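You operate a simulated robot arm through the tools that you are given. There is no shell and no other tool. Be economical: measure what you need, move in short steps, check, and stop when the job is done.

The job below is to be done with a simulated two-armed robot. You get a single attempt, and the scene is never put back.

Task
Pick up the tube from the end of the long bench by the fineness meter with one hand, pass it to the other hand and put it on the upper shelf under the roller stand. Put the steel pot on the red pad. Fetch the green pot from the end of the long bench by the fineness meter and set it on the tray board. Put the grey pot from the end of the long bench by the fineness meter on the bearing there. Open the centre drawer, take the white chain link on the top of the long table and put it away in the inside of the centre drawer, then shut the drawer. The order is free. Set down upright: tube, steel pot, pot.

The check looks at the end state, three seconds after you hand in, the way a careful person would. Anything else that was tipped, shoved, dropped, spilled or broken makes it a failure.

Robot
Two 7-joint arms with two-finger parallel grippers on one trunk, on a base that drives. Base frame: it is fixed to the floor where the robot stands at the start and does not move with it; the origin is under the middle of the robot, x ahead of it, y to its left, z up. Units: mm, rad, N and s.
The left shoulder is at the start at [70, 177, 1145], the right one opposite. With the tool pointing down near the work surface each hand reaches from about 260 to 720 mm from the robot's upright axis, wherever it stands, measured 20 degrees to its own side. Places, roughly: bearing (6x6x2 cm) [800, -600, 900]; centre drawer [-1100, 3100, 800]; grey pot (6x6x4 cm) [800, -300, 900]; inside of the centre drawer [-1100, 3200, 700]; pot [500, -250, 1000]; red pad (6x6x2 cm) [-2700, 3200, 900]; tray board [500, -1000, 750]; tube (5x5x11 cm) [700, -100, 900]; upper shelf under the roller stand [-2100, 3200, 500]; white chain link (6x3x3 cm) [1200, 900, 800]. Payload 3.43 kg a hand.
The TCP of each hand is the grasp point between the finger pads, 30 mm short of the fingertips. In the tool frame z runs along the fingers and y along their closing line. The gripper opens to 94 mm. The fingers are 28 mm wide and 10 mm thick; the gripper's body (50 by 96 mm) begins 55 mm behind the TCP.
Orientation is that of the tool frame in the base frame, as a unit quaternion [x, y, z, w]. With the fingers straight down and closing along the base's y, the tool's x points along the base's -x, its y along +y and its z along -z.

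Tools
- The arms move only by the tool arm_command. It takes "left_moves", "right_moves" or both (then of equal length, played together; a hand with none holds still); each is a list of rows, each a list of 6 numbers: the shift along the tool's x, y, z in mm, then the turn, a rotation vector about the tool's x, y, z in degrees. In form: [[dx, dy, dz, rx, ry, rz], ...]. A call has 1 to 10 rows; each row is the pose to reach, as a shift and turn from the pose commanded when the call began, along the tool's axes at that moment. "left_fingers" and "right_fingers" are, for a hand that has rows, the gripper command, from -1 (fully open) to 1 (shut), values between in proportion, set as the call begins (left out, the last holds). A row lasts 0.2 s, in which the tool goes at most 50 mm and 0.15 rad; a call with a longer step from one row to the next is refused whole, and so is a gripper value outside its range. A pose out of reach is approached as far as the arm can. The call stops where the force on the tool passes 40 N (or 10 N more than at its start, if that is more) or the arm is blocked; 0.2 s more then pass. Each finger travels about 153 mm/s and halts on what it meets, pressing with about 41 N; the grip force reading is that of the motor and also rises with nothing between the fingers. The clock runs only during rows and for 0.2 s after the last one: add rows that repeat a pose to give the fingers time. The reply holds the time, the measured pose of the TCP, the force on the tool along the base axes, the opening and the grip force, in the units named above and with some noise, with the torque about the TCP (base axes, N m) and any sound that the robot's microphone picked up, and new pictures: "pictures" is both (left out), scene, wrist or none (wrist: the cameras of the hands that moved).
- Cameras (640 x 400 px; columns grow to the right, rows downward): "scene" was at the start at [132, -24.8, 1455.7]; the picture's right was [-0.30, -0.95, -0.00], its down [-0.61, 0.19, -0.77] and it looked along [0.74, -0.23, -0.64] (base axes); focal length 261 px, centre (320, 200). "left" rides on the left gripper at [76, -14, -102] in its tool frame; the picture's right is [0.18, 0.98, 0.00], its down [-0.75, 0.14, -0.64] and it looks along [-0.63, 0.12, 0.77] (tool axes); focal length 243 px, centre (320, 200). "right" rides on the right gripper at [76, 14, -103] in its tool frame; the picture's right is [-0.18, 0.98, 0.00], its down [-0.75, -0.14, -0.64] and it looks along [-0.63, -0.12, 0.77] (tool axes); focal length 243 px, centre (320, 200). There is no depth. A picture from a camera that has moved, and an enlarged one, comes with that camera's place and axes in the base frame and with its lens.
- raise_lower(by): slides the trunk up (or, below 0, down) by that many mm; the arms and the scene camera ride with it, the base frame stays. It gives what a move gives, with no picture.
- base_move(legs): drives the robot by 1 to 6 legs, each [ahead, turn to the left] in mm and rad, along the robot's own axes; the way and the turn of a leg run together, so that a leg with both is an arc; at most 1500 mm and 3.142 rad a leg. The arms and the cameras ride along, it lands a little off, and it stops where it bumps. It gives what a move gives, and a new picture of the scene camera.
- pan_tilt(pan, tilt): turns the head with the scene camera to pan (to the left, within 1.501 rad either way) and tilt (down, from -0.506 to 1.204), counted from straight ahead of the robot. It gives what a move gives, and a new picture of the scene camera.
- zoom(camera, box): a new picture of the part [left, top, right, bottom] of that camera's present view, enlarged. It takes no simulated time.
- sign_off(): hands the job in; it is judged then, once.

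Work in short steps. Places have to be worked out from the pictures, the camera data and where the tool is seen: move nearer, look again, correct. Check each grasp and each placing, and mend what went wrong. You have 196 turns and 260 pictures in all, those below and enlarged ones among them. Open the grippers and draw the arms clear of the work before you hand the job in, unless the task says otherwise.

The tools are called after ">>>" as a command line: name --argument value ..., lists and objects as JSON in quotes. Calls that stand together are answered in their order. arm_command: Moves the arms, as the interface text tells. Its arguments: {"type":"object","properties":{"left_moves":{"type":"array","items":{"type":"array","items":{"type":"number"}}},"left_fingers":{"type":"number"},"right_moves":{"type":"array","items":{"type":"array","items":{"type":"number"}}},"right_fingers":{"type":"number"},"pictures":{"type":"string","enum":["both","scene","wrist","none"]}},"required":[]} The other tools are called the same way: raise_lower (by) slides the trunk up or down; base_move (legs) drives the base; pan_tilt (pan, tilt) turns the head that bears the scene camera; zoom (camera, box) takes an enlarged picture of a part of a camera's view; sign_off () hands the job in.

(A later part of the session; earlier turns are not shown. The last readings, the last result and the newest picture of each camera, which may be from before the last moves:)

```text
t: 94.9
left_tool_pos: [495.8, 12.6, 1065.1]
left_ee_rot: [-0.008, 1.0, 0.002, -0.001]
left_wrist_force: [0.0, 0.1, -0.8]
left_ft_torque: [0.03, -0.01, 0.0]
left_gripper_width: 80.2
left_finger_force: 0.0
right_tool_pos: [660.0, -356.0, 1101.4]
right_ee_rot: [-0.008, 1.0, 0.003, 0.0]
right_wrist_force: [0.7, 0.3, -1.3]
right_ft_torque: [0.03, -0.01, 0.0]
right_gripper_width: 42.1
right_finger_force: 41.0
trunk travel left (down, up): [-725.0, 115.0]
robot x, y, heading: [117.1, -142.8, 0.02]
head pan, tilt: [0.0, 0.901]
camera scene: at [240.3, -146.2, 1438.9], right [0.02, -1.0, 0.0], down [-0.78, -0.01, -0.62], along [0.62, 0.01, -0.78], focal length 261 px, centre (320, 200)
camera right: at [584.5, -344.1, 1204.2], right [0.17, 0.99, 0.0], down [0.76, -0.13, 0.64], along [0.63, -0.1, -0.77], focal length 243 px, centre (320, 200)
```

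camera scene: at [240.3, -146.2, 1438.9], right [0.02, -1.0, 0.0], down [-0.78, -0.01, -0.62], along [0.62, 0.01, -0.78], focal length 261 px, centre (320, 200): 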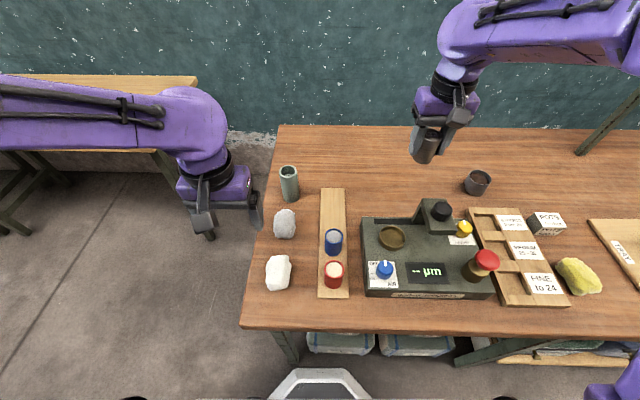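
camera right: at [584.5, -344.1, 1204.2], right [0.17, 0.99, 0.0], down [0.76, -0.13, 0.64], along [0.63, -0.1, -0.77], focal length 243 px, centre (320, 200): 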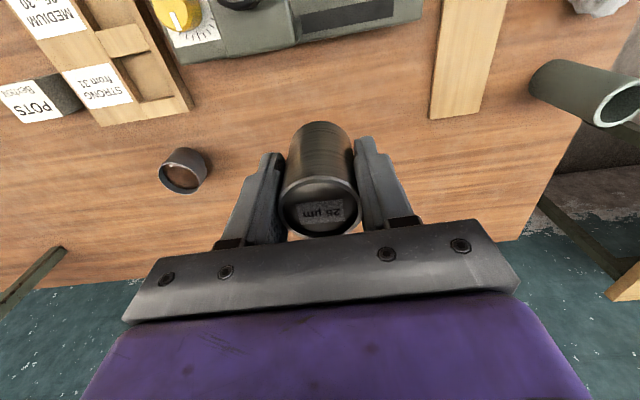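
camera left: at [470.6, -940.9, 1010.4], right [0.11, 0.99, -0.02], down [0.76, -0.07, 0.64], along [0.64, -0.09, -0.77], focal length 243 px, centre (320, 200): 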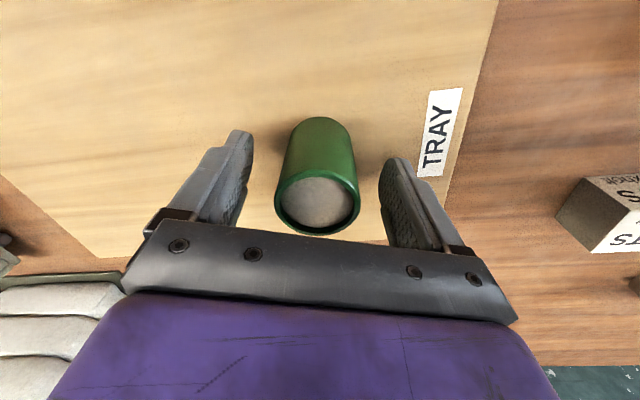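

Steel pot held. Now the left hand goes above the tube at (714,-58).

>>> arm_command --left_moves '[[-40, -12, 0, 0, 0, 0], [-80, -26, 0, 0, 0, 0], [-125, -42, 0, 0, 0, 0], [-170, -58, 0, 0, 0, 0], [-205, -72, 0, 0, 0, 0], [-217, -75, 20, 0, 0, 0], [-217, -75, 40, 0, 0, 0], [-217, -75, 40, 0, 0, 0]]' --pictures "both"

```text
t: 96.7
left_tool_pos: [715.3, -58.1, 1023.1]
left_ee_rot: [-0.008, 1.0, 0.001, -0.001]
left_wrist_force: [0.2, -0.9, -0.6]
left_ft_torque: [0.03, 0.01, 0.02]
left_gripper_width: 79.8
left_finger_force: 0.0
right_tool_pos: [663.3, -355.2, 1100.2]
right_ee_rot: [-0.008, 1.0, 0.001, 0.0]
right_wrist_force: [0.1, 1.2, -1.9]
right_ft_torque: [-0.01, -0.01, 0.02]
right_gripper_width: 41.9
right_finger_force: 40.6
trunk travel left (down, up): [-725.0, 115.0]
robot x, y, heading: [116.5, -148.9, 0.016]
head pan, tilt: [0.0, 0.901]
camera scene: at [241.6, -144.6, 1438.8], right [0.02, -1.0, 0.0], down [-0.78, -0.02, -0.62], along [0.62, 0.01, -0.78], focal length 261 px, centre (320, 200)
camera left: at [638.0, -74.9, 1125.2], right [-0.2, 0.98, 0.0], down [0.75, 0.15, 0.64], along [0.63, 0.13, -0.77], focal length 243 px, centre (320, 200)
```

scene: 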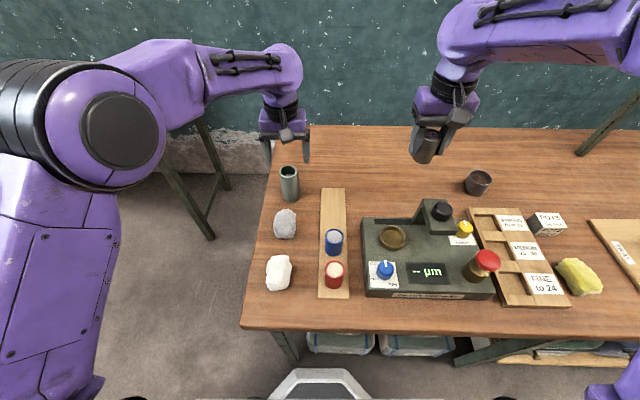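
left: 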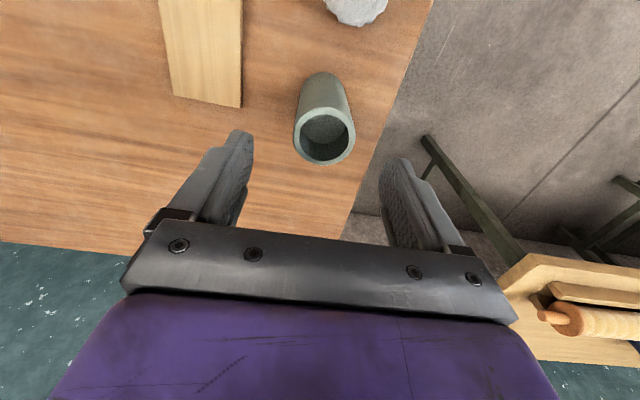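

The tube is at (713.5,-56). I descend to grip its upper half.

>>> arm_command --left_moves '[[1, 2, 30, 0, 0, 0], [1, 2, 55, 0, 0, 0], [1, 2, 75, 0, 0, 0], [1, 2, 85, 0, 0, 0], [1, 2, 85, 0, 0, 0]]' --pictures "wrist"

>>> zoom --camera "scene" --box '[226, 110, 354, 210]'

```text
t: 97.9
left_tool_pos: [712.6, -55.2, 939.3]
left_ee_rot: [-0.008, 1.0, 0.0, -0.001]
left_wrist_force: [0.0, -0.3, -0.8]
left_ft_torque: [-0.02, 0.01, 0.03]
left_gripper_width: 80.0
left_finger_force: 0.1
right_tool_pos: [660.9, -355.1, 1102.1]
right_ee_rot: [-0.008, 1.0, 0.001, 0.0]
right_wrist_force: [-0.1, -0.4, -0.9]
right_ft_torque: [0.0, 0.02, -0.01]
right_gripper_width: 41.9
right_finger_force: 41.4
trunk travel left (down, up): [-725.0, 115.0]
robot x, y, heading: [118.8, -147.7, 0.023]
head pan, tilt: [0.0, 0.901]
camera left: at [635.8, -72.5, 1041.1], right [-0.2, 0.98, 0.0], down [0.75, 0.15, 0.64], along [0.63, 0.13, -0.77], focal length 243 px, centre (320, 200)
```

left: 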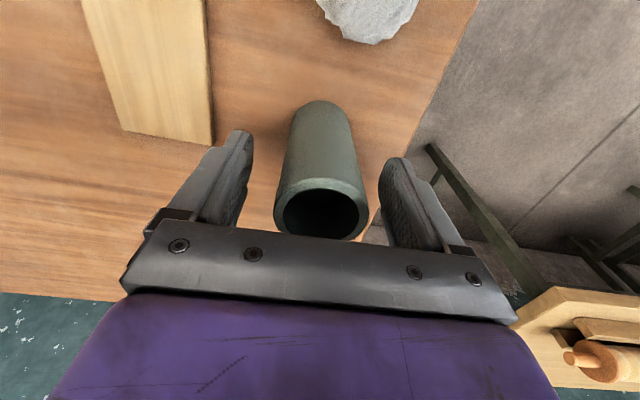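

```text
4.00 times, centred on (290, 160) of scene
camera zoom: at [241.6, -144.6, 1438.8], right [0.02, -1.0, 0.0], down [-0.78, -0.02, -0.62], along [0.62, 0.01, -0.78], focal length 1045 px, centre (440, 360)
```

zoom: 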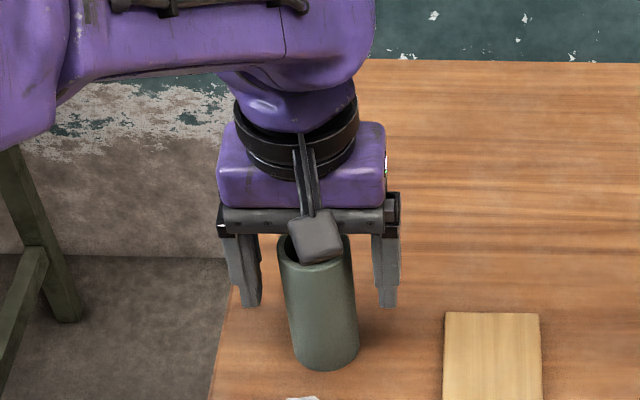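

Good straddle; I close gently and lift the tube straight up.

>>> arm_command --left_moves '[[0, 0, 0, 0, 0, 0], [0, 0, 0, 0, 0, 0]]' --left_fingers -0.2 --pictures "none"

>>> arm_command --left_moves '[[0, 0, 0, 0, 0, 0], [0, 0, 0, 0, 0, 0], [0, 0, 0, 0, 0, 0]]' --left_fingers 0.4 --pictures "none"

>>> arm_command --left_moves '[[0, 0, -8, 0, 0, 0], [0, 0, -25, 0, 0, 0], [0, 0, -50, 0, 0, 0], [0, 0, -80, 0, 0, 0], [0, 0, -115, 0, 0, 0], [0, 0, -150, 0, 0, 0], [20, 0, -180, 0, 0, 0], [55, 10, -200, 0, 0, 0], [95, 20, -215, 0, 0, 0], [135, 30, -220, 0, 0, 0]]' --pictures "both"

```text
t: 98.5
left_tool_pos: [712.4, -54.9, 938.9]
left_ee_rot: [-0.008, 1.0, 0.001, -0.001]
left_wrist_force: [0.1, -0.3, 0.4]
left_ft_torque: [0.04, -0.01, 0.02]
left_gripper_width: 56.4
left_finger_force: 0.1
right_tool_pos: [663.0, -354.3, 1101.4]
right_ee_rot: [-0.008, 1.0, 0.001, -0.001]
right_wrist_force: [0.7, 0.3, -0.6]
right_ft_torque: [-0.02, -0.01, -0.02]
right_gripper_width: 41.8
right_finger_force: 41.2
trunk travel left (down, up): [-725.0, 115.0]
robot x, y, heading: [115.8, -146.3, 0.019]
head pan, tilt: [0.0, 0.901]
```

```text
t: 99.3
left_tool_pos: [711.8, -54.3, 938.6]
left_ee_rot: [-0.008, 1.0, 0.001, -0.001]
left_wrist_force: [0.0, -0.3, 0.4]
left_ft_torque: [0.01, 0.0, -0.03]
left_gripper_width: 49.7
left_finger_force: 41.0
right_tool_pos: [661.4, -354.7, 1101.0]
right_ee_rot: [-0.008, 1.0, 0.001, 0.0]
right_wrist_force: [0.7, 1.2, -2.0]
right_ft_torque: [-0.01, -0.01, 0.0]
right_gripper_width: 41.6
right_finger_force: 41.5
trunk travel left (down, up): [-725.0, 115.0]
robot x, y, heading: [117.4, -145.6, 0.02]
head pan, tilt: [0.0, 0.901]
```

```text
t: 101.5
left_tool_pos: [573.6, -29.3, 1161.2]
left_ee_rot: [-0.008, 1.0, 0.002, 0.0]
left_wrist_force: [-0.1, -0.5, -0.5]
left_ft_torque: [-0.03, -0.02, 0.0]
left_gripper_width: 49.7
left_finger_force: 40.6
right_tool_pos: [659.8, -354.8, 1103.1]
right_ee_rot: [-0.008, 1.0, 0.0, 0.001]
right_wrist_force: [-0.6, -0.4, -0.8]
right_ft_torque: [0.02, 0.02, 0.0]
right_gripper_width: 41.4
right_finger_force: 41.0
trunk travel left (down, up): [-725.0, 115.0]
robot x, y, heading: [119.8, -149.3, 0.016]
head pan, tilt: [0.0, 0.901]
camera scene: at [239.0, -144.1, 1439.0], right [0.02, -1.0, 0.0], down [-0.78, -0.02, -0.62], along [0.62, 0.01, -0.78], focal length 261 px, centre (320, 200)
camera left: at [496.8, -46.3, 1262.5], right [-0.2, 0.98, 0.0], down [0.75, 0.15, 0.64], along [0.63, 0.13, -0.77], focal length 243 px, centre (320, 200)
```

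scene: 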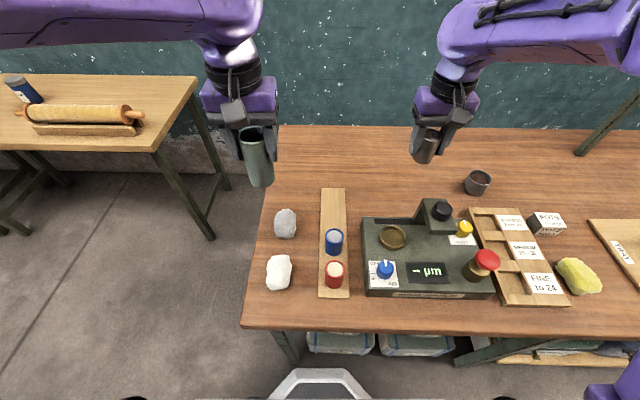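
left: 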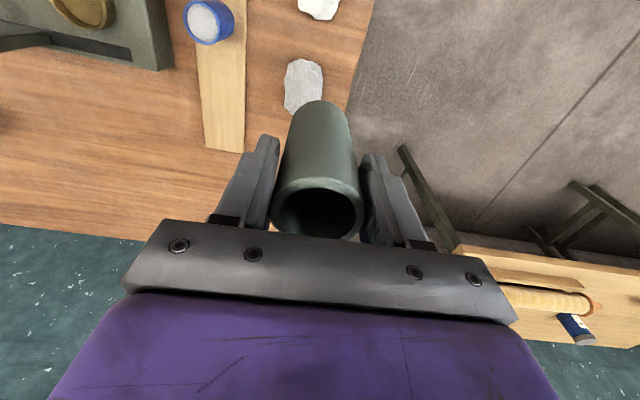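

Both items held. I back off from the bench, turn toward the far workbench, and look.

>>> base_move --legs '[[-450, 0], [0, 1.8]]'

>>> pan_tilt --pan 0.3 --tilt 0.3

```text
t: 108.5
left_tool_pos: [-559.7, 262.1, 1159.3]
left_ee_rot: [0.793, -0.61, 0.0, 0.001]
left_wrist_force: [0.3, -0.1, 0.3]
left_ft_torque: [0.0, -0.01, 0.01]
left_gripper_width: 49.7
left_finger_force: 41.4
right_tool_pos: [-265.1, 421.8, 1101.5]
right_ee_rot: [0.792, -0.61, -0.001, 0.001]
right_wrist_force: [0.0, -0.1, -1.9]
right_ft_torque: [-0.04, 0.01, 0.05]
right_gripper_width: 41.9
right_finger_force: 41.7
trunk travel left (down, up): [-725.0, 115.0]
robot x, y, heading: [-338.3, -155.3, 1.837]
head pan, tilt: [0.0, 0.901]
camera scene: at [-367.8, -35.1, 1438.8], right [0.97, 0.26, 0.0], down [0.2, -0.76, -0.62], along [-0.16, 0.6, -0.78], focal length 261 px, centre (320, 200)
```

scene: 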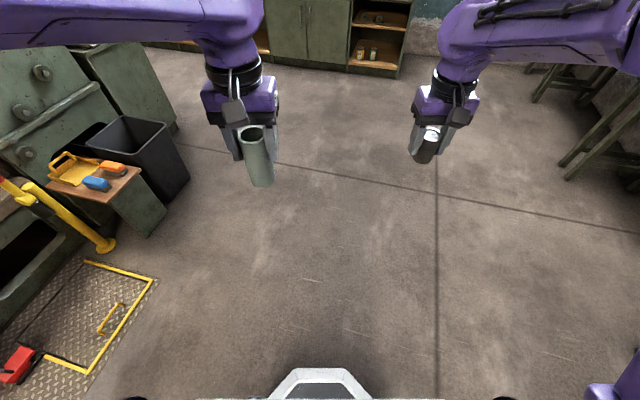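

```text
t: 109.5
left_tool_pos: [-561.7, 261.3, 1159.3]
left_ee_rot: [0.792, -0.61, -0.001, 0.001]
left_wrist_force: [0.3, -0.1, 0.6]
left_ft_torque: [0.0, -0.01, -0.01]
left_gripper_width: 49.5
left_finger_force: 40.7
right_tool_pos: [-266.3, 422.8, 1102.1]
right_ee_rot: [0.793, -0.61, -0.002, 0.002]
right_wrist_force: [0.2, -0.6, -1.3]
right_ft_torque: [-0.03, 0.01, 0.01]
right_gripper_width: 41.6
right_finger_force: 41.0
trunk travel left (down, up): [-725.0, 115.0]
robot x, y, heading: [-335.1, -155.9, 1.834]
head pan, tilt: [0.3, 0.3]
camera scene: at [-397.9, -29.0, 1491.0], right [0.85, 0.53, 0.0], down [0.16, -0.25, -0.95], along [-0.51, 0.81, -0.3], focal length 261 px, centre (320, 200)
```

scene: 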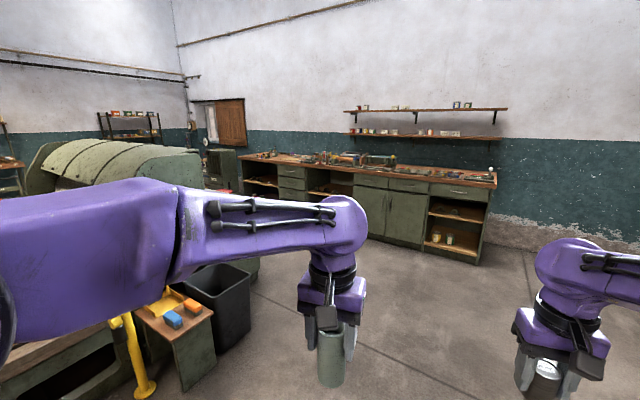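

The way is clear toward (-900,2200). I drive there and look at the workbench.

>>> base_move --legs '[[1300, 0], [1050, 0]]'

>>> pan_tilt --pan 0.5 --tilt 0.4

```text
t: 120.9
left_tool_pos: [-1181.8, 2493.4, 1159.2]
left_ee_rot: [0.794, -0.607, 0.0, 0.0]
left_wrist_force: [-0.5, -0.4, -0.8]
left_ft_torque: [0.02, -0.01, -0.01]
left_gripper_width: 49.2
left_finger_force: 41.2
right_tool_pos: [-886.7, 2655.7, 1101.2]
right_ee_rot: [0.796, -0.606, -0.001, 0.001]
right_wrist_force: [-0.1, 0.3, -1.5]
right_ft_torque: [-0.01, 0.01, 0.0]
right_gripper_width: 41.2
right_finger_force: 41.3
trunk travel left (down, up): [-725.0, 115.0]
robot x, y, heading: [-953.2, 2075.6, 1.837]
head pan, tilt: [0.3, 0.3]
camera scene: at [-1015.8, 2203.3, 1491.1], right [0.84, 0.54, 0.0], down [0.16, -0.25, -0.96], along [-0.52, 0.8, -0.3], focal length 261 px, centre (320, 200)
```

scene: 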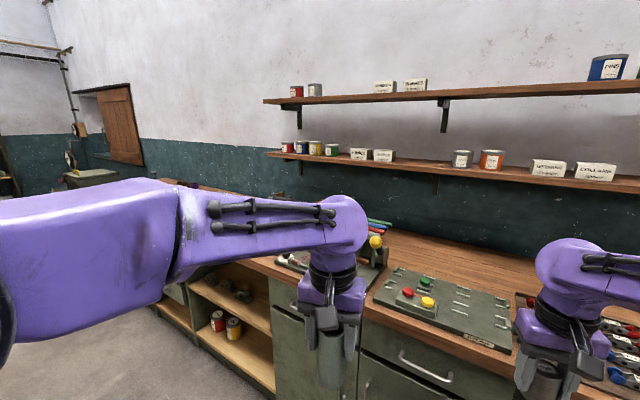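

```text
t: 121.7
left_tool_pos: [-1180.8, 2493.5, 1159.3]
left_ee_rot: [0.795, -0.606, 0.001, 0.002]
left_wrist_force: [-0.7, -0.3, -0.7]
left_ft_torque: [-0.04, 0.01, 0.01]
left_gripper_width: 48.9
left_finger_force: 41.4
right_tool_pos: [-887.0, 2655.9, 1100.6]
right_ee_rot: [0.796, -0.606, -0.001, 0.002]
right_wrist_force: [-0.3, 0.5, -1.8]
right_ft_torque: [-0.01, 0.02, 0.0]
right_gripper_width: 41.5
right_finger_force: 41.0
trunk travel left (down, up): [-725.0, 115.0]
robot x, y, heading: [-952.3, 2076.7, 1.841]
head pan, tilt: [0.499, 0.4]
camera scene: at [-1029.9, 2192.0, 1481.8], right [0.72, 0.7, 0.0], down [0.27, -0.28, -0.92], along [-0.64, 0.66, -0.39], focal length 261 px, centre (320, 200)
```

scene: 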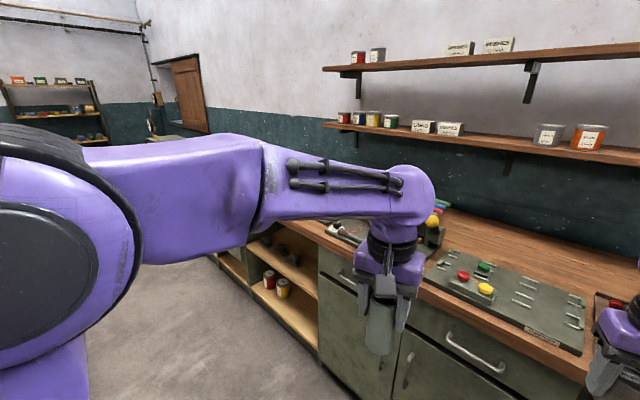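

I turn left and drive along the workbench toward the red pad and roller stand area.

>>> base_move --legs '[[0, 1.16], [1250, 0], [0, -1.43]]'

>>> pan_tilt --pan 0.0 --tilt 0.6

```text
t: 134.4
left_tool_pos: [-2327.9, 2698.1, 1159.9]
left_ee_rot: [0.717, -0.697, 0.0, 0.001]
left_wrist_force: [0.4, 0.0, -1.0]
left_ft_torque: [-0.01, 0.0, 0.02]
left_gripper_width: 49.1
left_finger_force: 41.1
right_tool_pos: [-2002.1, 2786.6, 1101.9]
right_ee_rot: [0.716, -0.698, 0.0, 0.0]
right_wrist_force: [0.6, -0.2, -1.2]
right_ft_torque: [0.04, -0.01, -0.02]
right_gripper_width: 41.8
right_finger_force: 40.9
trunk travel left (down, up): [-725.0, 115.0]
robot x, y, heading: [-2201.7, 2240.4, 1.605]
head pan, tilt: [0.499, 0.4]
camera scene: at [-2250.8, 2369.2, 1481.8], right [0.86, 0.51, 0.0], down [0.2, -0.34, -0.92], along [-0.47, 0.79, -0.39], focal length 261 px, centre (320, 200)
```

scene: 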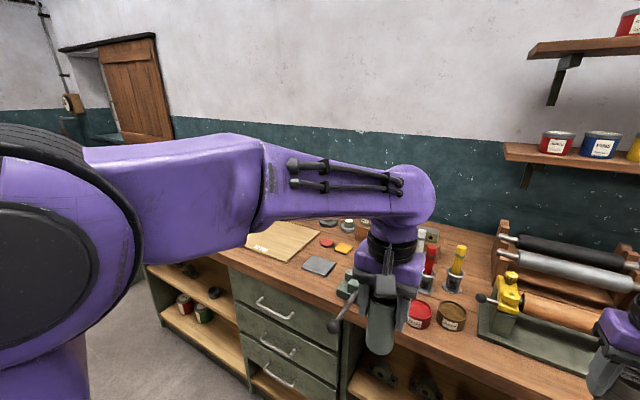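

```text
t: 135.3
left_tool_pos: [-2325.8, 2698.0, 1159.0]
left_ee_rot: [0.717, -0.697, -0.001, 0.001]
left_wrist_force: [-0.1, 0.4, -0.2]
left_ft_torque: [0.03, -0.01, 0.0]
left_gripper_width: 49.0
left_finger_force: 41.0
right_tool_pos: [-2001.8, 2787.9, 1101.8]
right_ee_rot: [0.717, -0.697, -0.001, 0.0]
right_wrist_force: [0.8, -0.6, -1.3]
right_ft_torque: [0.02, -0.02, 0.04]
right_gripper_width: 41.4
right_finger_force: 41.1
trunk travel left (down, up): [-725.0, 115.0]
robot x, y, heading: [-2204.7, 2238.6, 1.6]
head pan, tilt: [0.0, 0.6]
camera scene: at [-2206.8, 2377.7, 1463.6], right [1.0, 0.03, 0.0], down [0.02, -0.56, -0.83], along [-0.03, 0.82, -0.56], focal length 261 px, centre (320, 200)
```

scene: 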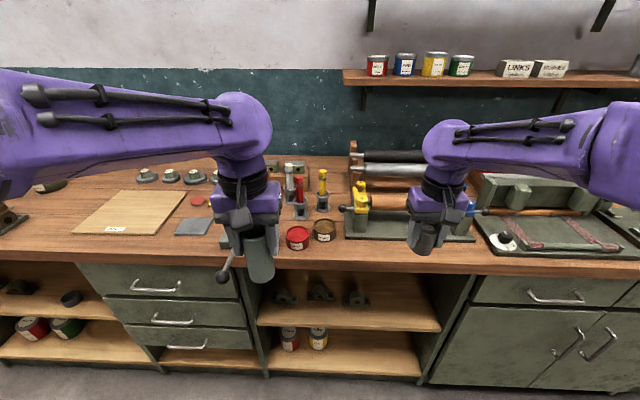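

The layout is clear: the roller stand is mid-bench with open shelves under it, and the red disc to the left. I zoom on both.

>>> zoom --camera "scene" --box '[70, 150, 270, 275]'

>>> zoom --camera "scene" --box '[240, 230, 470, 390]'

```text
3.20 times, centred on (170, 212) of scene
camera zoom: at [-2206.8, 2377.7, 1463.6], right [1.0, 0.03, 0.0], down [0.02, -0.56, -0.83], along [-0.03, 0.82, -0.56], focal length 836 px, centre (800, 160)
```

zoom: 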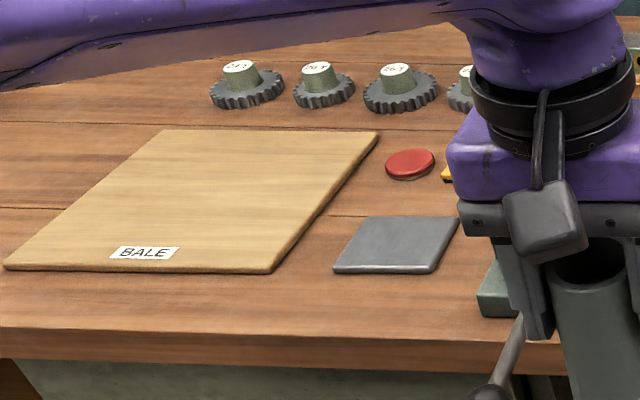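

```text
2.50 times, centred on (355, 310) of scene
camera zoom: at [-2206.8, 2377.7, 1463.6], right [1.0, 0.03, 0.0], down [0.02, -0.56, -0.83], along [-0.03, 0.82, -0.56], focal length 653 px, centre (232, -75)
```

zoom: 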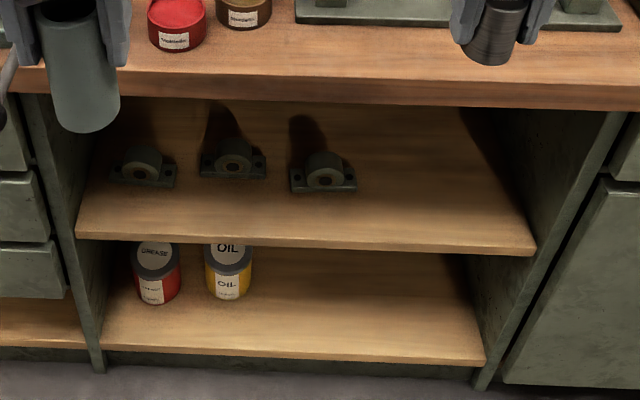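

The red pad is at ≈(-2712,3194). I shift left along the bench to put it in front of the right hand, then approach.

>>> base_move --legs '[[0, 1.54], [590, 0], [0, -1.575], [250, 0]]'

```text
t: 147.7
left_tool_pos: [-2896.7, 2949.1, 1159.5]
left_ee_rot: [-0.702, 0.712, 0.0, -0.001]
left_wrist_force: [0.0, 0.7, -0.6]
left_ft_torque: [0.0, 0.01, 0.0]
left_gripper_width: 49.1
left_finger_force: 41.1
right_tool_pos: [-2568.6, 3024.1, 1101.7]
right_ee_rot: [-0.703, 0.712, 0.002, -0.001]
right_wrist_force: [-0.3, -0.6, -1.6]
right_ft_torque: [-0.01, 0.03, 0.0]
right_gripper_width: 41.6
right_finger_force: 41.2
trunk travel left (down, up): [-725.0, 115.0]
robot x, y, heading: [-2796.2, 2486.0, 1.564]
head pan, tilt: [0.0, 0.6]
camera scene: at [-2789.8, 2623.7, 1463.7], right [1.0, -0.01, 0.0], down [0.0, -0.56, -0.83], along [0.01, 0.83, -0.56], focal length 261 px, centre (320, 200)
```

scene: 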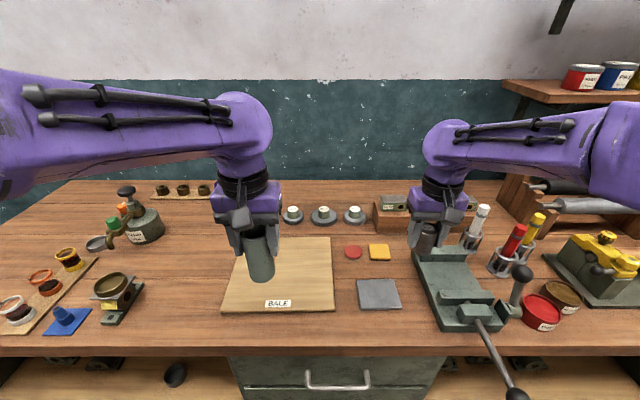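

I drive 70 mm closer, then bring the right hand over toward the pad for a wrist-camera look.

>>> base_move --legs '[[70, 0]]'

>>> arm_command --right_moves '[[0, 25, 0, 0, 0, 0], [0, 50, 0, 0, 0, 0], [0, 75, 0, 0, 0, 0], [0, 95, 0, 0, 0, 0], [0, 105, 0, 0, 0, 0], [0, 105, 0, 0, 0, 0]]' --pictures "both"

```text
t: 148.8
left_tool_pos: [-2895.3, 3010.0, 1164.1]
left_ee_rot: [-0.702, 0.712, 0.003, 0.002]
left_wrist_force: [-0.1, -0.4, 0.5]
left_ft_torque: [0.08, 0.01, 0.02]
left_gripper_width: 49.2
left_finger_force: 40.8
right_tool_pos: [-2568.7, 3086.2, 1106.8]
right_ee_rot: [-0.703, 0.711, 0.004, 0.002]
right_wrist_force: [0.3, -0.6, -1.2]
right_ft_torque: [0.06, 0.04, -0.03]
right_gripper_width: 41.8
right_finger_force: 41.8
trunk travel left (down, up): [-725.0, 115.0]
robot x, y, heading: [-2794.5, 2559.1, 1.556]
head pan, tilt: [0.0, 0.6]
camera scene: at [-2789.7, 2682.3, 1464.9], right [1.0, -0.01, 0.0], down [0.0, -0.56, -0.83], along [0.01, 0.83, -0.56], focal length 261 px, centre (320, 200)
```

scene: 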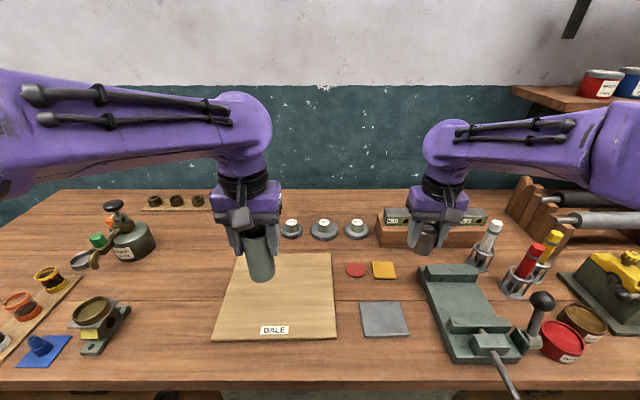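

```text
t: 150.2
left_tool_pos: [-2895.4, 3018.6, 1158.8]
left_ee_rot: [-0.702, 0.712, 0.0, -0.001]
left_wrist_force: [-0.2, 0.2, -0.2]
left_ft_torque: [0.02, -0.01, 0.02]
left_gripper_width: 48.9
left_finger_force: 40.2
right_tool_pos: [-2672.9, 3095.6, 1101.5]
right_ee_rot: [-0.703, 0.712, 0.001, -0.001]
right_wrist_force: [0.0, 0.3, -1.5]
right_ft_torque: [-0.03, 0.01, -0.01]
right_gripper_width: 41.7
right_finger_force: 40.8
trunk travel left (down, up): [-725.0, 115.0]
robot x, y, heading: [-2791.0, 2554.7, 1.556]
head pan, tilt: [0.0, 0.6]
camera scene: at [-2789.1, 2695.0, 1463.5], right [1.0, -0.01, 0.0], down [0.0, -0.57, -0.82], along [0.01, 0.82, -0.57], focal length 261 px, centre (320, 200)
camera right: at [-2686.9, 3020.0, 1204.6], right [-0.98, 0.2, 0.0], down [0.15, 0.75, 0.64], along [0.12, 0.63, -0.77], focal length 243 px, centre (320, 200)
```

scene: 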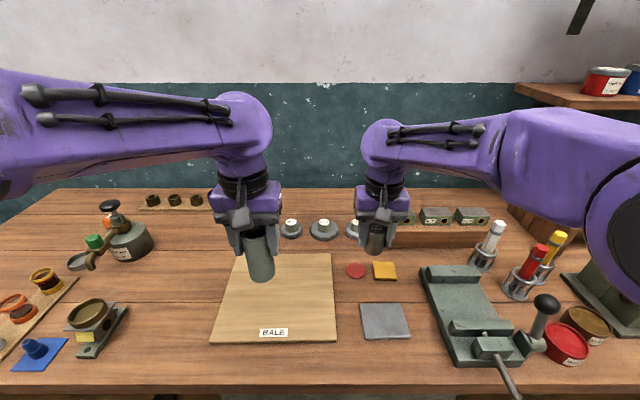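
right: 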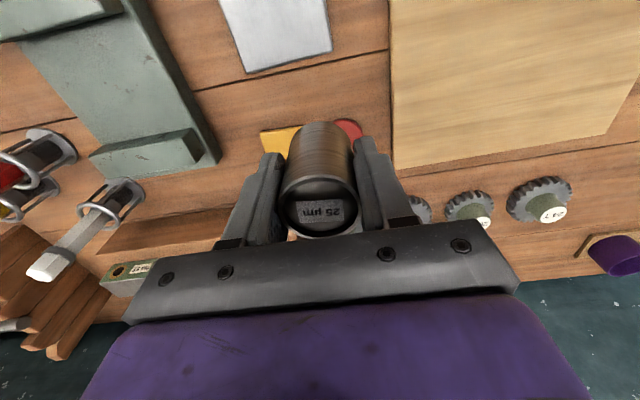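

>>> zoom --camera "scene" --box '[316, 190, 436, 290]'

>>> zoom --camera "right" --box '[240, 80, 400, 180]'

```text
4.00 times, centred on (376, 240) of scene
camera zoom: at [-2789.1, 2695.0, 1463.5], right [1.0, -0.01, 0.0], down [0.0, -0.57, -0.82], along [0.01, 0.82, -0.57], focal length 1045 px, centre (96, 40)
```

zoom: 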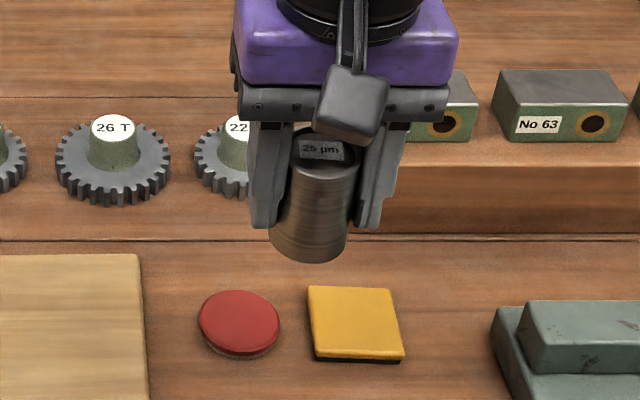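

```text
4.00 times, centred on (320, 130) of right
camera zoom: at [-2686.9, 3020.0, 1204.6], right [-0.98, 0.2, 0.0], down [0.15, 0.75, 0.64], along [0.12, 0.63, -0.77], focal length 970 px, centre (320, 480)
```

zoom: 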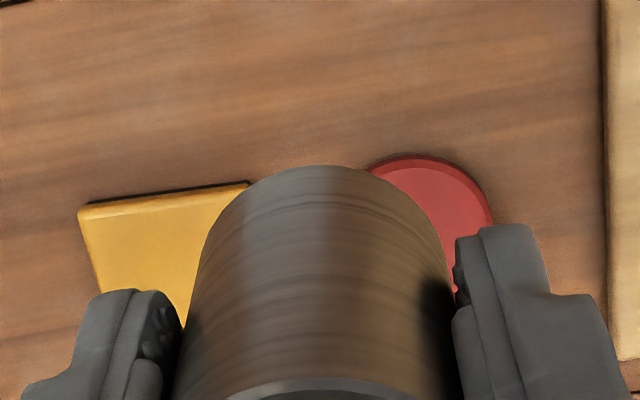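

Best estimate for the pad is (-2686,3165) with its top ≈905. I move over it and down to ~25 mm above.

>>> arm_command --right_moves '[[-15, 4, 0, 0, 0, 0], [-35, 8, 0, 0, 0, 0], [-55, 12, 0, 0, 0, 0], [-69, 14, 10, 0, 0, 0], [-69, 14, 35, 0, 0, 0], [-69, 14, 65, 0, 0, 0], [-69, 14, 95, 0, 0, 0], [-69, 14, 115, 0, 0, 0], [-69, 14, 125, 0, 0, 0], [-69, 14, 125, 0, 0, 0]]' --pictures "wrist"

>>> zoom --camera "scene" --box '[296, 190, 416, 290]'

```text
t: 152.3
left_tool_pos: [-2896.1, 3019.3, 1158.7]
left_ee_rot: [-0.702, 0.713, 0.0, -0.001]
left_wrist_force: [0.7, 0.2, -0.9]
left_ft_torque: [0.02, -0.02, -0.01]
left_gripper_width: 48.7
left_finger_force: 40.9
right_tool_pos: [-2687.8, 3165.0, 978.1]
right_ee_rot: [-0.703, 0.711, 0.001, -0.001]
right_wrist_force: [-0.2, 0.5, -0.9]
right_ft_torque: [-0.01, 0.0, -0.03]
right_gripper_width: 42.0
right_finger_force: 41.4
trunk travel left (down, up): [-725.0, 115.0]
robot x, y, heading: [-2791.0, 2554.0, 1.563]
head pan, tilt: [0.0, 0.6]
camera right: at [-2702.2, 3089.1, 1081.0], right [-0.98, 0.2, 0.0], down [0.15, 0.75, 0.64], along [0.12, 0.63, -0.77], focal length 243 px, centre (320, 200)
```

right: 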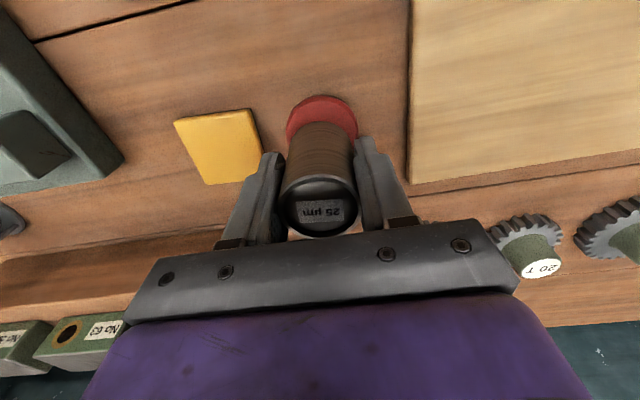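

```text
4.00 times, centred on (356, 240) of scene
camera zoom: at [-2789.5, 2694.2, 1463.6], right [1.0, -0.01, 0.0], down [0.0, -0.57, -0.82], along [0.01, 0.82, -0.57], focal length 1045 px, centre (176, 40)
```

zoom: 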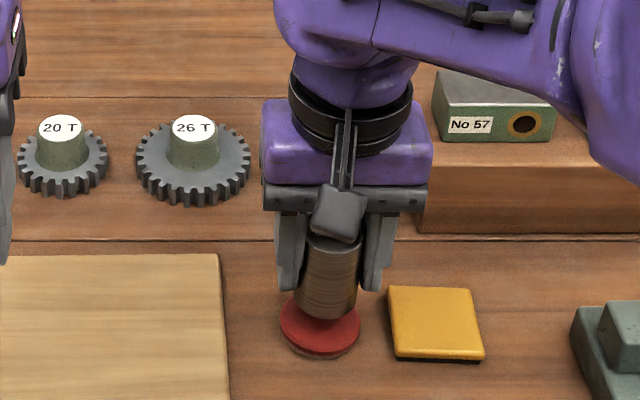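

Alignment with the pad is good (within ~2 mm). I lower 20 mm, then feel for contact.

>>> arm_command --right_moves '[[0, -1, 8, 0, 0, 0], [0, -1, 15, 0, 0, 0], [0, -1, 19, 0, 0, 0], [0, -1, 21, 0, 0, 0], [0, -1, 21, 0, 0, 0]]' --pictures "none"

>>> zoom --camera "scene" --box '[306, 220, 390, 290]'

```text
t: 153.6
left_tool_pos: [-2895.4, 3018.4, 1158.4]
left_ee_rot: [-0.702, 0.712, -0.001, -0.001]
left_wrist_force: [-0.7, -0.4, -0.7]
left_ft_torque: [-0.04, 0.01, 0.04]
left_gripper_width: 48.9
left_finger_force: 41.3
right_tool_pos: [-2685.0, 3164.7, 957.9]
right_ee_rot: [-0.702, 0.712, 0.001, 0.0]
right_wrist_force: [-0.6, 0.5, 5.5]
right_ft_torque: [-0.03, -0.01, -0.03]
right_gripper_width: 41.6
right_finger_force: 41.6
trunk travel left (down, up): [-725.0, 115.0]
robot x, y, heading: [-2789.7, 2552.5, 1.568]
head pan, tilt: [0.0, 0.6]
```

```text
5.71 times, centred on (348, 255) of scene
camera zoom: at [-2789.8, 2693.4, 1463.7], right [1.0, -0.01, 0.0], down [0.0, -0.56, -0.83], along [0.01, 0.83, -0.56], focal length 1493 px, centre (160, -114)
```

zoom: 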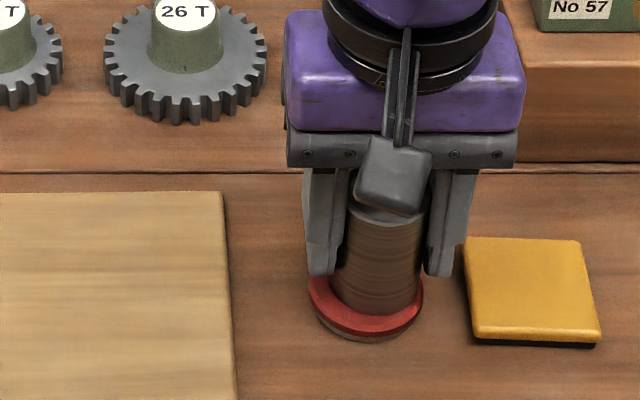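

Light contact, but the pot sits about 5 mm right and 7 mm too far back on the pad. I lift slightly, shift and set down again.

>>> arm_command --right_moves '[[0, 0, -5, 0, 0, 0], [7, 5, -5, 0, 0, 0], [7, 5, -5, 0, 0, 0], [7, 5, -2, 0, 0, 0], [7, 5, 1, 0, 0, 0]]' --pictures "none"

>>> zoom --camera "scene" --box '[306, 220, 390, 290]'

```text
t: 154.8
left_tool_pos: [-2896.3, 3016.1, 1161.2]
left_ee_rot: [-0.702, 0.712, 0.001, -0.001]
left_wrist_force: [-0.8, 0.4, -0.8]
left_ft_torque: [0.0, 0.02, 0.01]
left_gripper_width: 48.6
left_finger_force: 41.3
right_tool_pos: [-2690.0, 3158.5, 957.4]
right_ee_rot: [-0.702, 0.712, 0.003, 0.002]
right_wrist_force: [0.5, 1.3, 11.0]
right_ft_torque: [-0.08, -0.04, 0.03]
right_gripper_width: 41.8
right_finger_force: 41.3
trunk travel left (down, up): [-725.0, 115.0]
robot x, y, heading: [-2790.5, 2556.7, 1.561]
head pan, tilt: [0.0, 0.6]
```

```text
5.71 times, centred on (348, 255) of scene
camera zoom: at [-2790.0, 2692.6, 1464.0], right [1.0, -0.01, 0.0], down [0.0, -0.56, -0.83], along [0.01, 0.83, -0.56], focal length 1493 px, centre (160, -114)
```

zoom: 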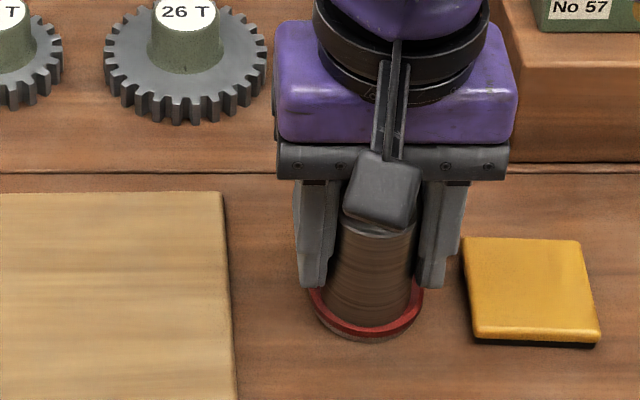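

Well centred now with 11 N contact. I release slowly.

>>> arm_command --right_moves '[[0, 0, -1, 0, 0, 0], [0, 0, -1, 0, 0, 0]]' --right_fingers 0.0 --pictures "none"

>>> arm_command --right_moves '[[0, 0, 0, 0, 0, 0], [0, 0, 0, 0, 0, 0], [0, 0, -25, 0, 0, 0], [0, 0, -60, 0, 0, 0], [0, 0, -100, 0, 0, 0], [0, 0, -140, 0, 0, 0], [0, 0, -170, 0, 0, 0]]' --right_fingers -0.6 --pictures "both"

```text
t: 155.3
left_tool_pos: [-2896.0, 3019.8, 1159.3]
left_ee_rot: [-0.702, 0.712, 0.0, -0.001]
left_wrist_force: [-0.1, -0.1, 0.0]
left_ft_torque: [-0.01, 0.0, -0.03]
left_gripper_width: 48.7
left_finger_force: 41.1
right_tool_pos: [-2690.3, 3158.8, 955.9]
right_ee_rot: [-0.702, 0.712, 0.0, -0.001]
right_wrist_force: [-0.1, -0.4, -0.3]
right_ft_torque: [0.0, 0.01, -0.01]
right_gripper_width: 47.0
right_finger_force: 0.0
trunk travel left (down, up): [-725.0, 115.0]
robot x, y, heading: [-2792.2, 2557.3, 1.564]
head pan, tilt: [0.0, 0.6]
```

```text
t: 156.9
left_tool_pos: [-2896.5, 3019.3, 1159.3]
left_ee_rot: [-0.703, 0.711, 0.0, -0.002]
left_wrist_force: [-0.6, 0.7, -0.4]
left_ft_torque: [-0.01, -0.01, 0.02]
left_gripper_width: 48.9
left_finger_force: 41.2
right_tool_pos: [-2690.2, 3157.3, 1127.7]
right_ee_rot: [-0.702, 0.712, 0.001, -0.001]
right_wrist_force: [-0.6, 0.9, 0.6]
right_ft_torque: [0.0, -0.01, -0.02]
right_gripper_width: 75.3
right_finger_force: 0.1
trunk travel left (down, up): [-725.0, 115.0]
robot x, y, heading: [-2786.9, 2553.7, 1.563]
head pan, tilt: [0.0, 0.6]
camera scene: at [-2789.7, 2693.5, 1463.6], right [1.0, -0.01, 0.0], down [0.0, -0.56, -0.83], along [0.01, 0.83, -0.56], focal length 261 px, centre (320, 200)
camera right: at [-2704.4, 3080.9, 1229.2], right [-0.98, 0.2, 0.0], down [0.15, 0.75, 0.64], along [0.12, 0.63, -0.77], focal length 243 px, centre (320, 200)
```

scene: 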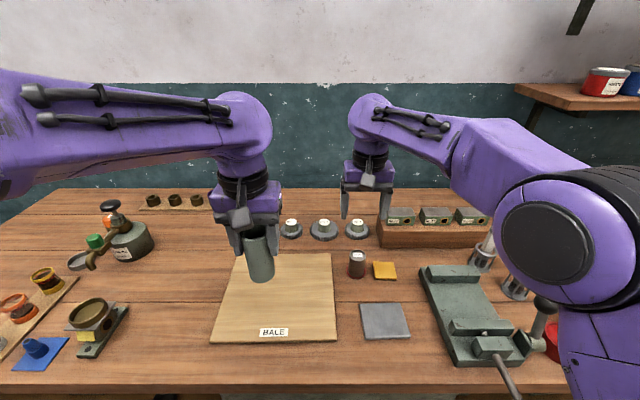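
right: 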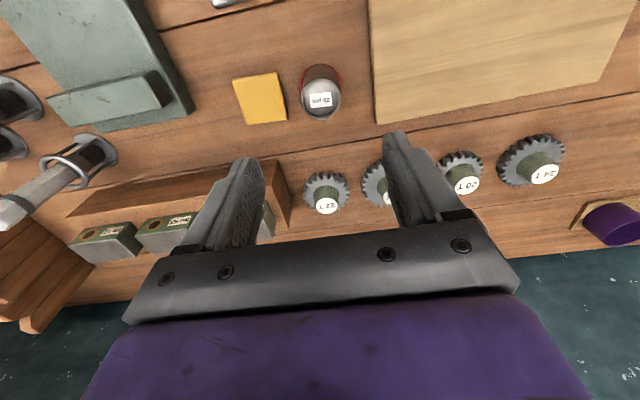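

Steel pot stands on the red pad. I back away from the bench to do the tube handover in free space, and look at the hands.

>>> base_move --legs '[[-350, 0]]'

>>> arm_command --right_moves '[[20, -25, 10, 0, -6, 0], [40, -50, 20, 0, -12, 0], [60, -75, 30, 0, -20, 0], [80, -100, 40, 0, -28, 0], [100, -110, 50, 0, -36, 0], [120, -110, 60, 0, -44, 0], [140, -110, 60, 0, -50, 0], [140, -110, 60, 0, -50, 0]]' --left_moves '[[0, -10, 0, 0, 0, 0], [-5, -25, 0, 0, 0, 0], [-10, -45, 0, 0, 0, 0], [-15, -65, 0, 0, 0, 0], [-20, -80, 0, 0, 0, 0], [-25, -90, 0, 0, 0, 0], [-30, -96, 0, 0, 0, 0], [-30, -96, 0, 0, 0, 0]]' --right_fingers -0.8 --pictures "both"

```text
t: 159.2
left_tool_pos: [-2898.7, 2676.2, 1159.4]
left_ee_rot: [-0.703, 0.712, -0.001, -0.002]
left_wrist_force: [-0.5, -0.5, -1.1]
left_ft_torque: [0.01, -0.02, 0.0]
left_gripper_width: 48.8
left_finger_force: 41.1
right_tool_pos: [-2692.7, 2815.1, 1125.6]
right_ee_rot: [-0.702, 0.712, 0.0, -0.001]
right_wrist_force: [-1.2, -0.2, 0.1]
right_ft_torque: [0.02, 0.0, 0.02]
right_gripper_width: 75.2
right_finger_force: 0.0
trunk travel left (down, up): [-725.0, 115.0]
robot x, y, heading: [-2796.7, 2214.7, 1.56]
head pan, tilt: [0.0, 0.6]
camera scene: at [-2792.3, 2351.3, 1463.5], right [1.0, -0.01, 0.0], down [-0.01, -0.57, -0.82], along [0.01, 0.82, -0.57], focal length 261 px, centre (320, 200)
```

scene: 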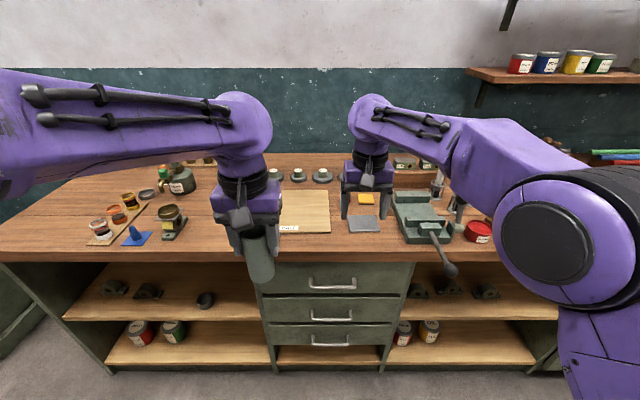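

```text
t: 161.0
left_tool_pos: [-2802.0, 2703.2, 1159.5]
left_ee_rot: [-0.702, 0.712, -0.001, -0.002]
left_wrist_force: [-0.2, 0.5, -0.3]
left_ft_torque: [0.0, -0.01, -0.04]
left_gripper_width: 48.9
left_finger_force: 41.4
right_tool_pos: [-2585.0, 2672.9, 1066.2]
right_ee_rot: [-0.636, 0.645, 0.299, 0.301]
right_wrist_force: [-0.4, 0.6, -0.1]
right_ft_torque: [0.02, -0.01, -0.02]
right_gripper_width: 84.8
right_finger_force: 0.1
right hand out of reach, approached as far as the arm can: row 5
trunk travel left (down, up): [-725.0, 115.0]
robot x, y, heading: [-2794.8, 2213.2, 1.564]
head pan, tilt: [0.0, 0.6]
camera scene: at [-2793.1, 2351.1, 1463.5], right [1.0, -0.01, 0.0], down [0.0, -0.57, -0.82], along [0.01, 0.82, -0.57], focal length 261 px, centre (320, 200)
camera right: at [-2600.6, 2545.8, 1073.5], right [-0.98, 0.13, 0.14], down [0.14, -0.01, 0.99], along [0.13, 0.99, -0.01], focal length 243 px, centre (320, 200)
camera left: at [-2789.9, 2626.4, 1261.8], right [-0.99, -0.17, 0.0], down [-0.13, 0.76, 0.64], along [-0.11, 0.63, -0.77], focal length 243 px, centre (320, 200)
```

scene: 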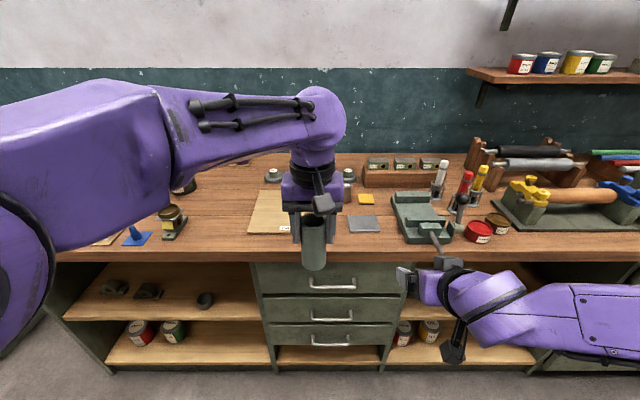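
right: 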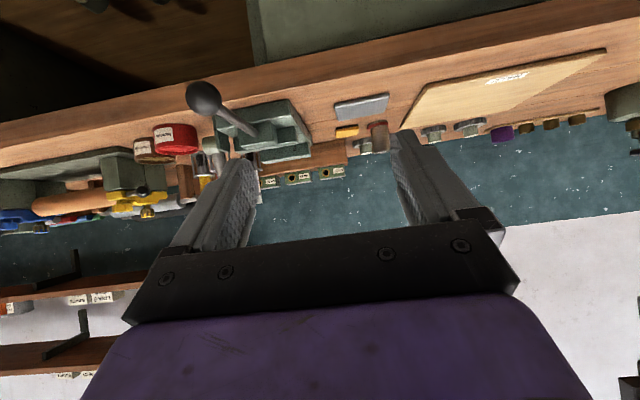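
left: 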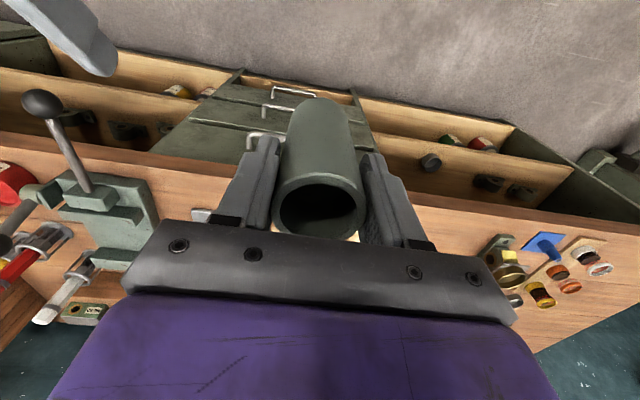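

The right hand is now pitched forward. I move the left hand (with tube) a bit further ahead and to the right, and bring the right hand to a stand-off behind the tube at 20° pitch.

>>> arm_command --left_moves '[[-20, -10, 0, 0, 0, 0], [-45, -25, 0, 0, 0, 0], [-70, -42, 0, 0, 0, 0], [-85, -52, 0, 0, 0, 0], [-90, -57, 0, 0, 0, 0], [-90, -57, 0, 0, 0, 0], [-90, -57, 0, 0, 0, 0], [-90, -57, 0, 0, 0, 0]]' --right_moves '[[-10, 0, -20, 0, -5, 0], [-25, 10, -35, 0, -10, 0], [-40, 30, -45, 0, -15, 0], [-55, 60, -45, 0, -20, 0], [-62, 95, -45, 0, -20, 0], [-62, 130, -45, 0, -20, 0], [-62, 155, -45, 0, -20, 0], [-62, 162, -45, 0, -20, 0]]' --pictures "both"

```text
t: 162.8
left_tool_pos: [-2746.9, 2796.2, 1159.8]
left_ee_rot: [-0.705, 0.709, -0.001, -0.001]
left_wrist_force: [-0.3, 0.7, -0.6]
left_ft_torque: [-0.01, -0.02, -0.01]
left_gripper_width: 48.7
left_finger_force: 40.7
right_tool_pos: [-2746.1, 2679.9, 1142.3]
right_ee_rot: [-0.575, 0.583, 0.404, 0.407]
right_wrist_force: [0.0, -0.3, 0.2]
right_ft_torque: [-0.03, 0.04, -0.01]
right_gripper_width: 84.4
right_finger_force: 0.1
right hand out of reach, approached as far as the arm can: row 1, 2, 3, 4
trunk travel left (down, up): [-725.0, 115.0]
robot x, y, heading: [-2791.2, 2209.6, 1.56]
head pan, tilt: [0.0, 0.6]
camera scene: at [-2792.1, 2350.1, 1463.6], right [1.0, -0.01, 0.0], down [-0.01, -0.56, -0.83], along [0.01, 0.83, -0.56], focal length 261 px, centre (320, 200)
camera right: at [-2762.3, 2557.7, 1106.1], right [-0.98, 0.08, 0.18], down [0.14, -0.35, 0.93], along [0.13, 0.93, 0.33], focal length 243 px, centre (320, 200)
camera left: at [-2734.7, 2718.6, 1262.5], right [-0.98, -0.18, 0.0], down [-0.14, 0.76, 0.64], along [-0.11, 0.63, -0.77], focal length 243 px, centre (320, 200)
```

scene: 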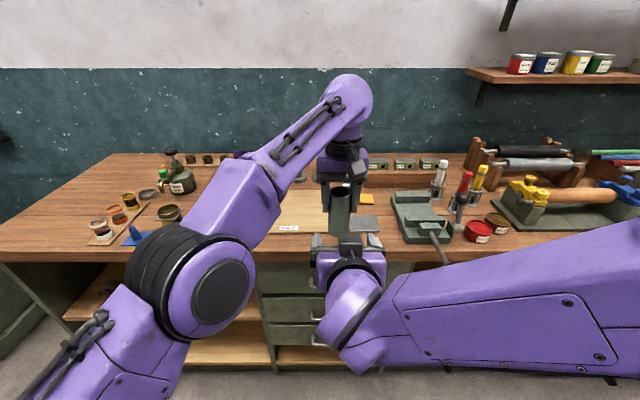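
right: 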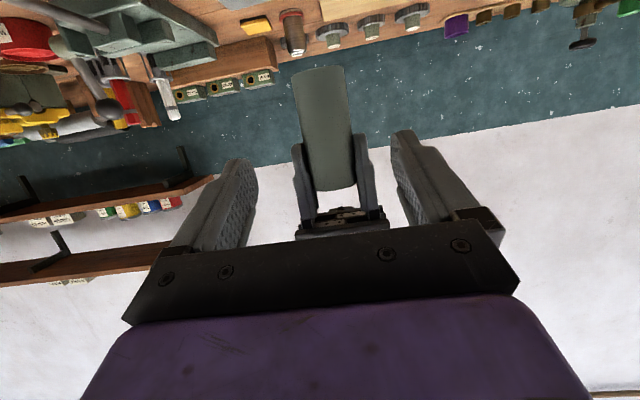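
left: 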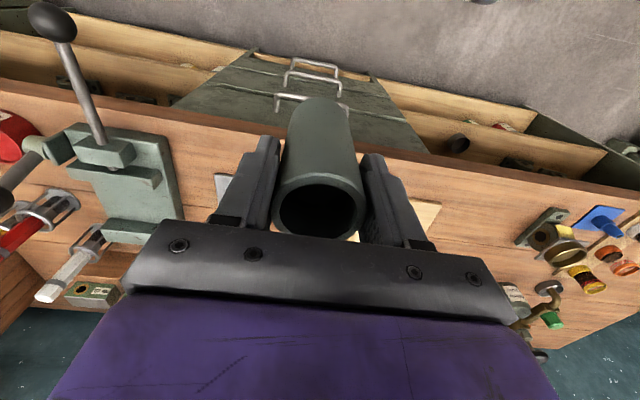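

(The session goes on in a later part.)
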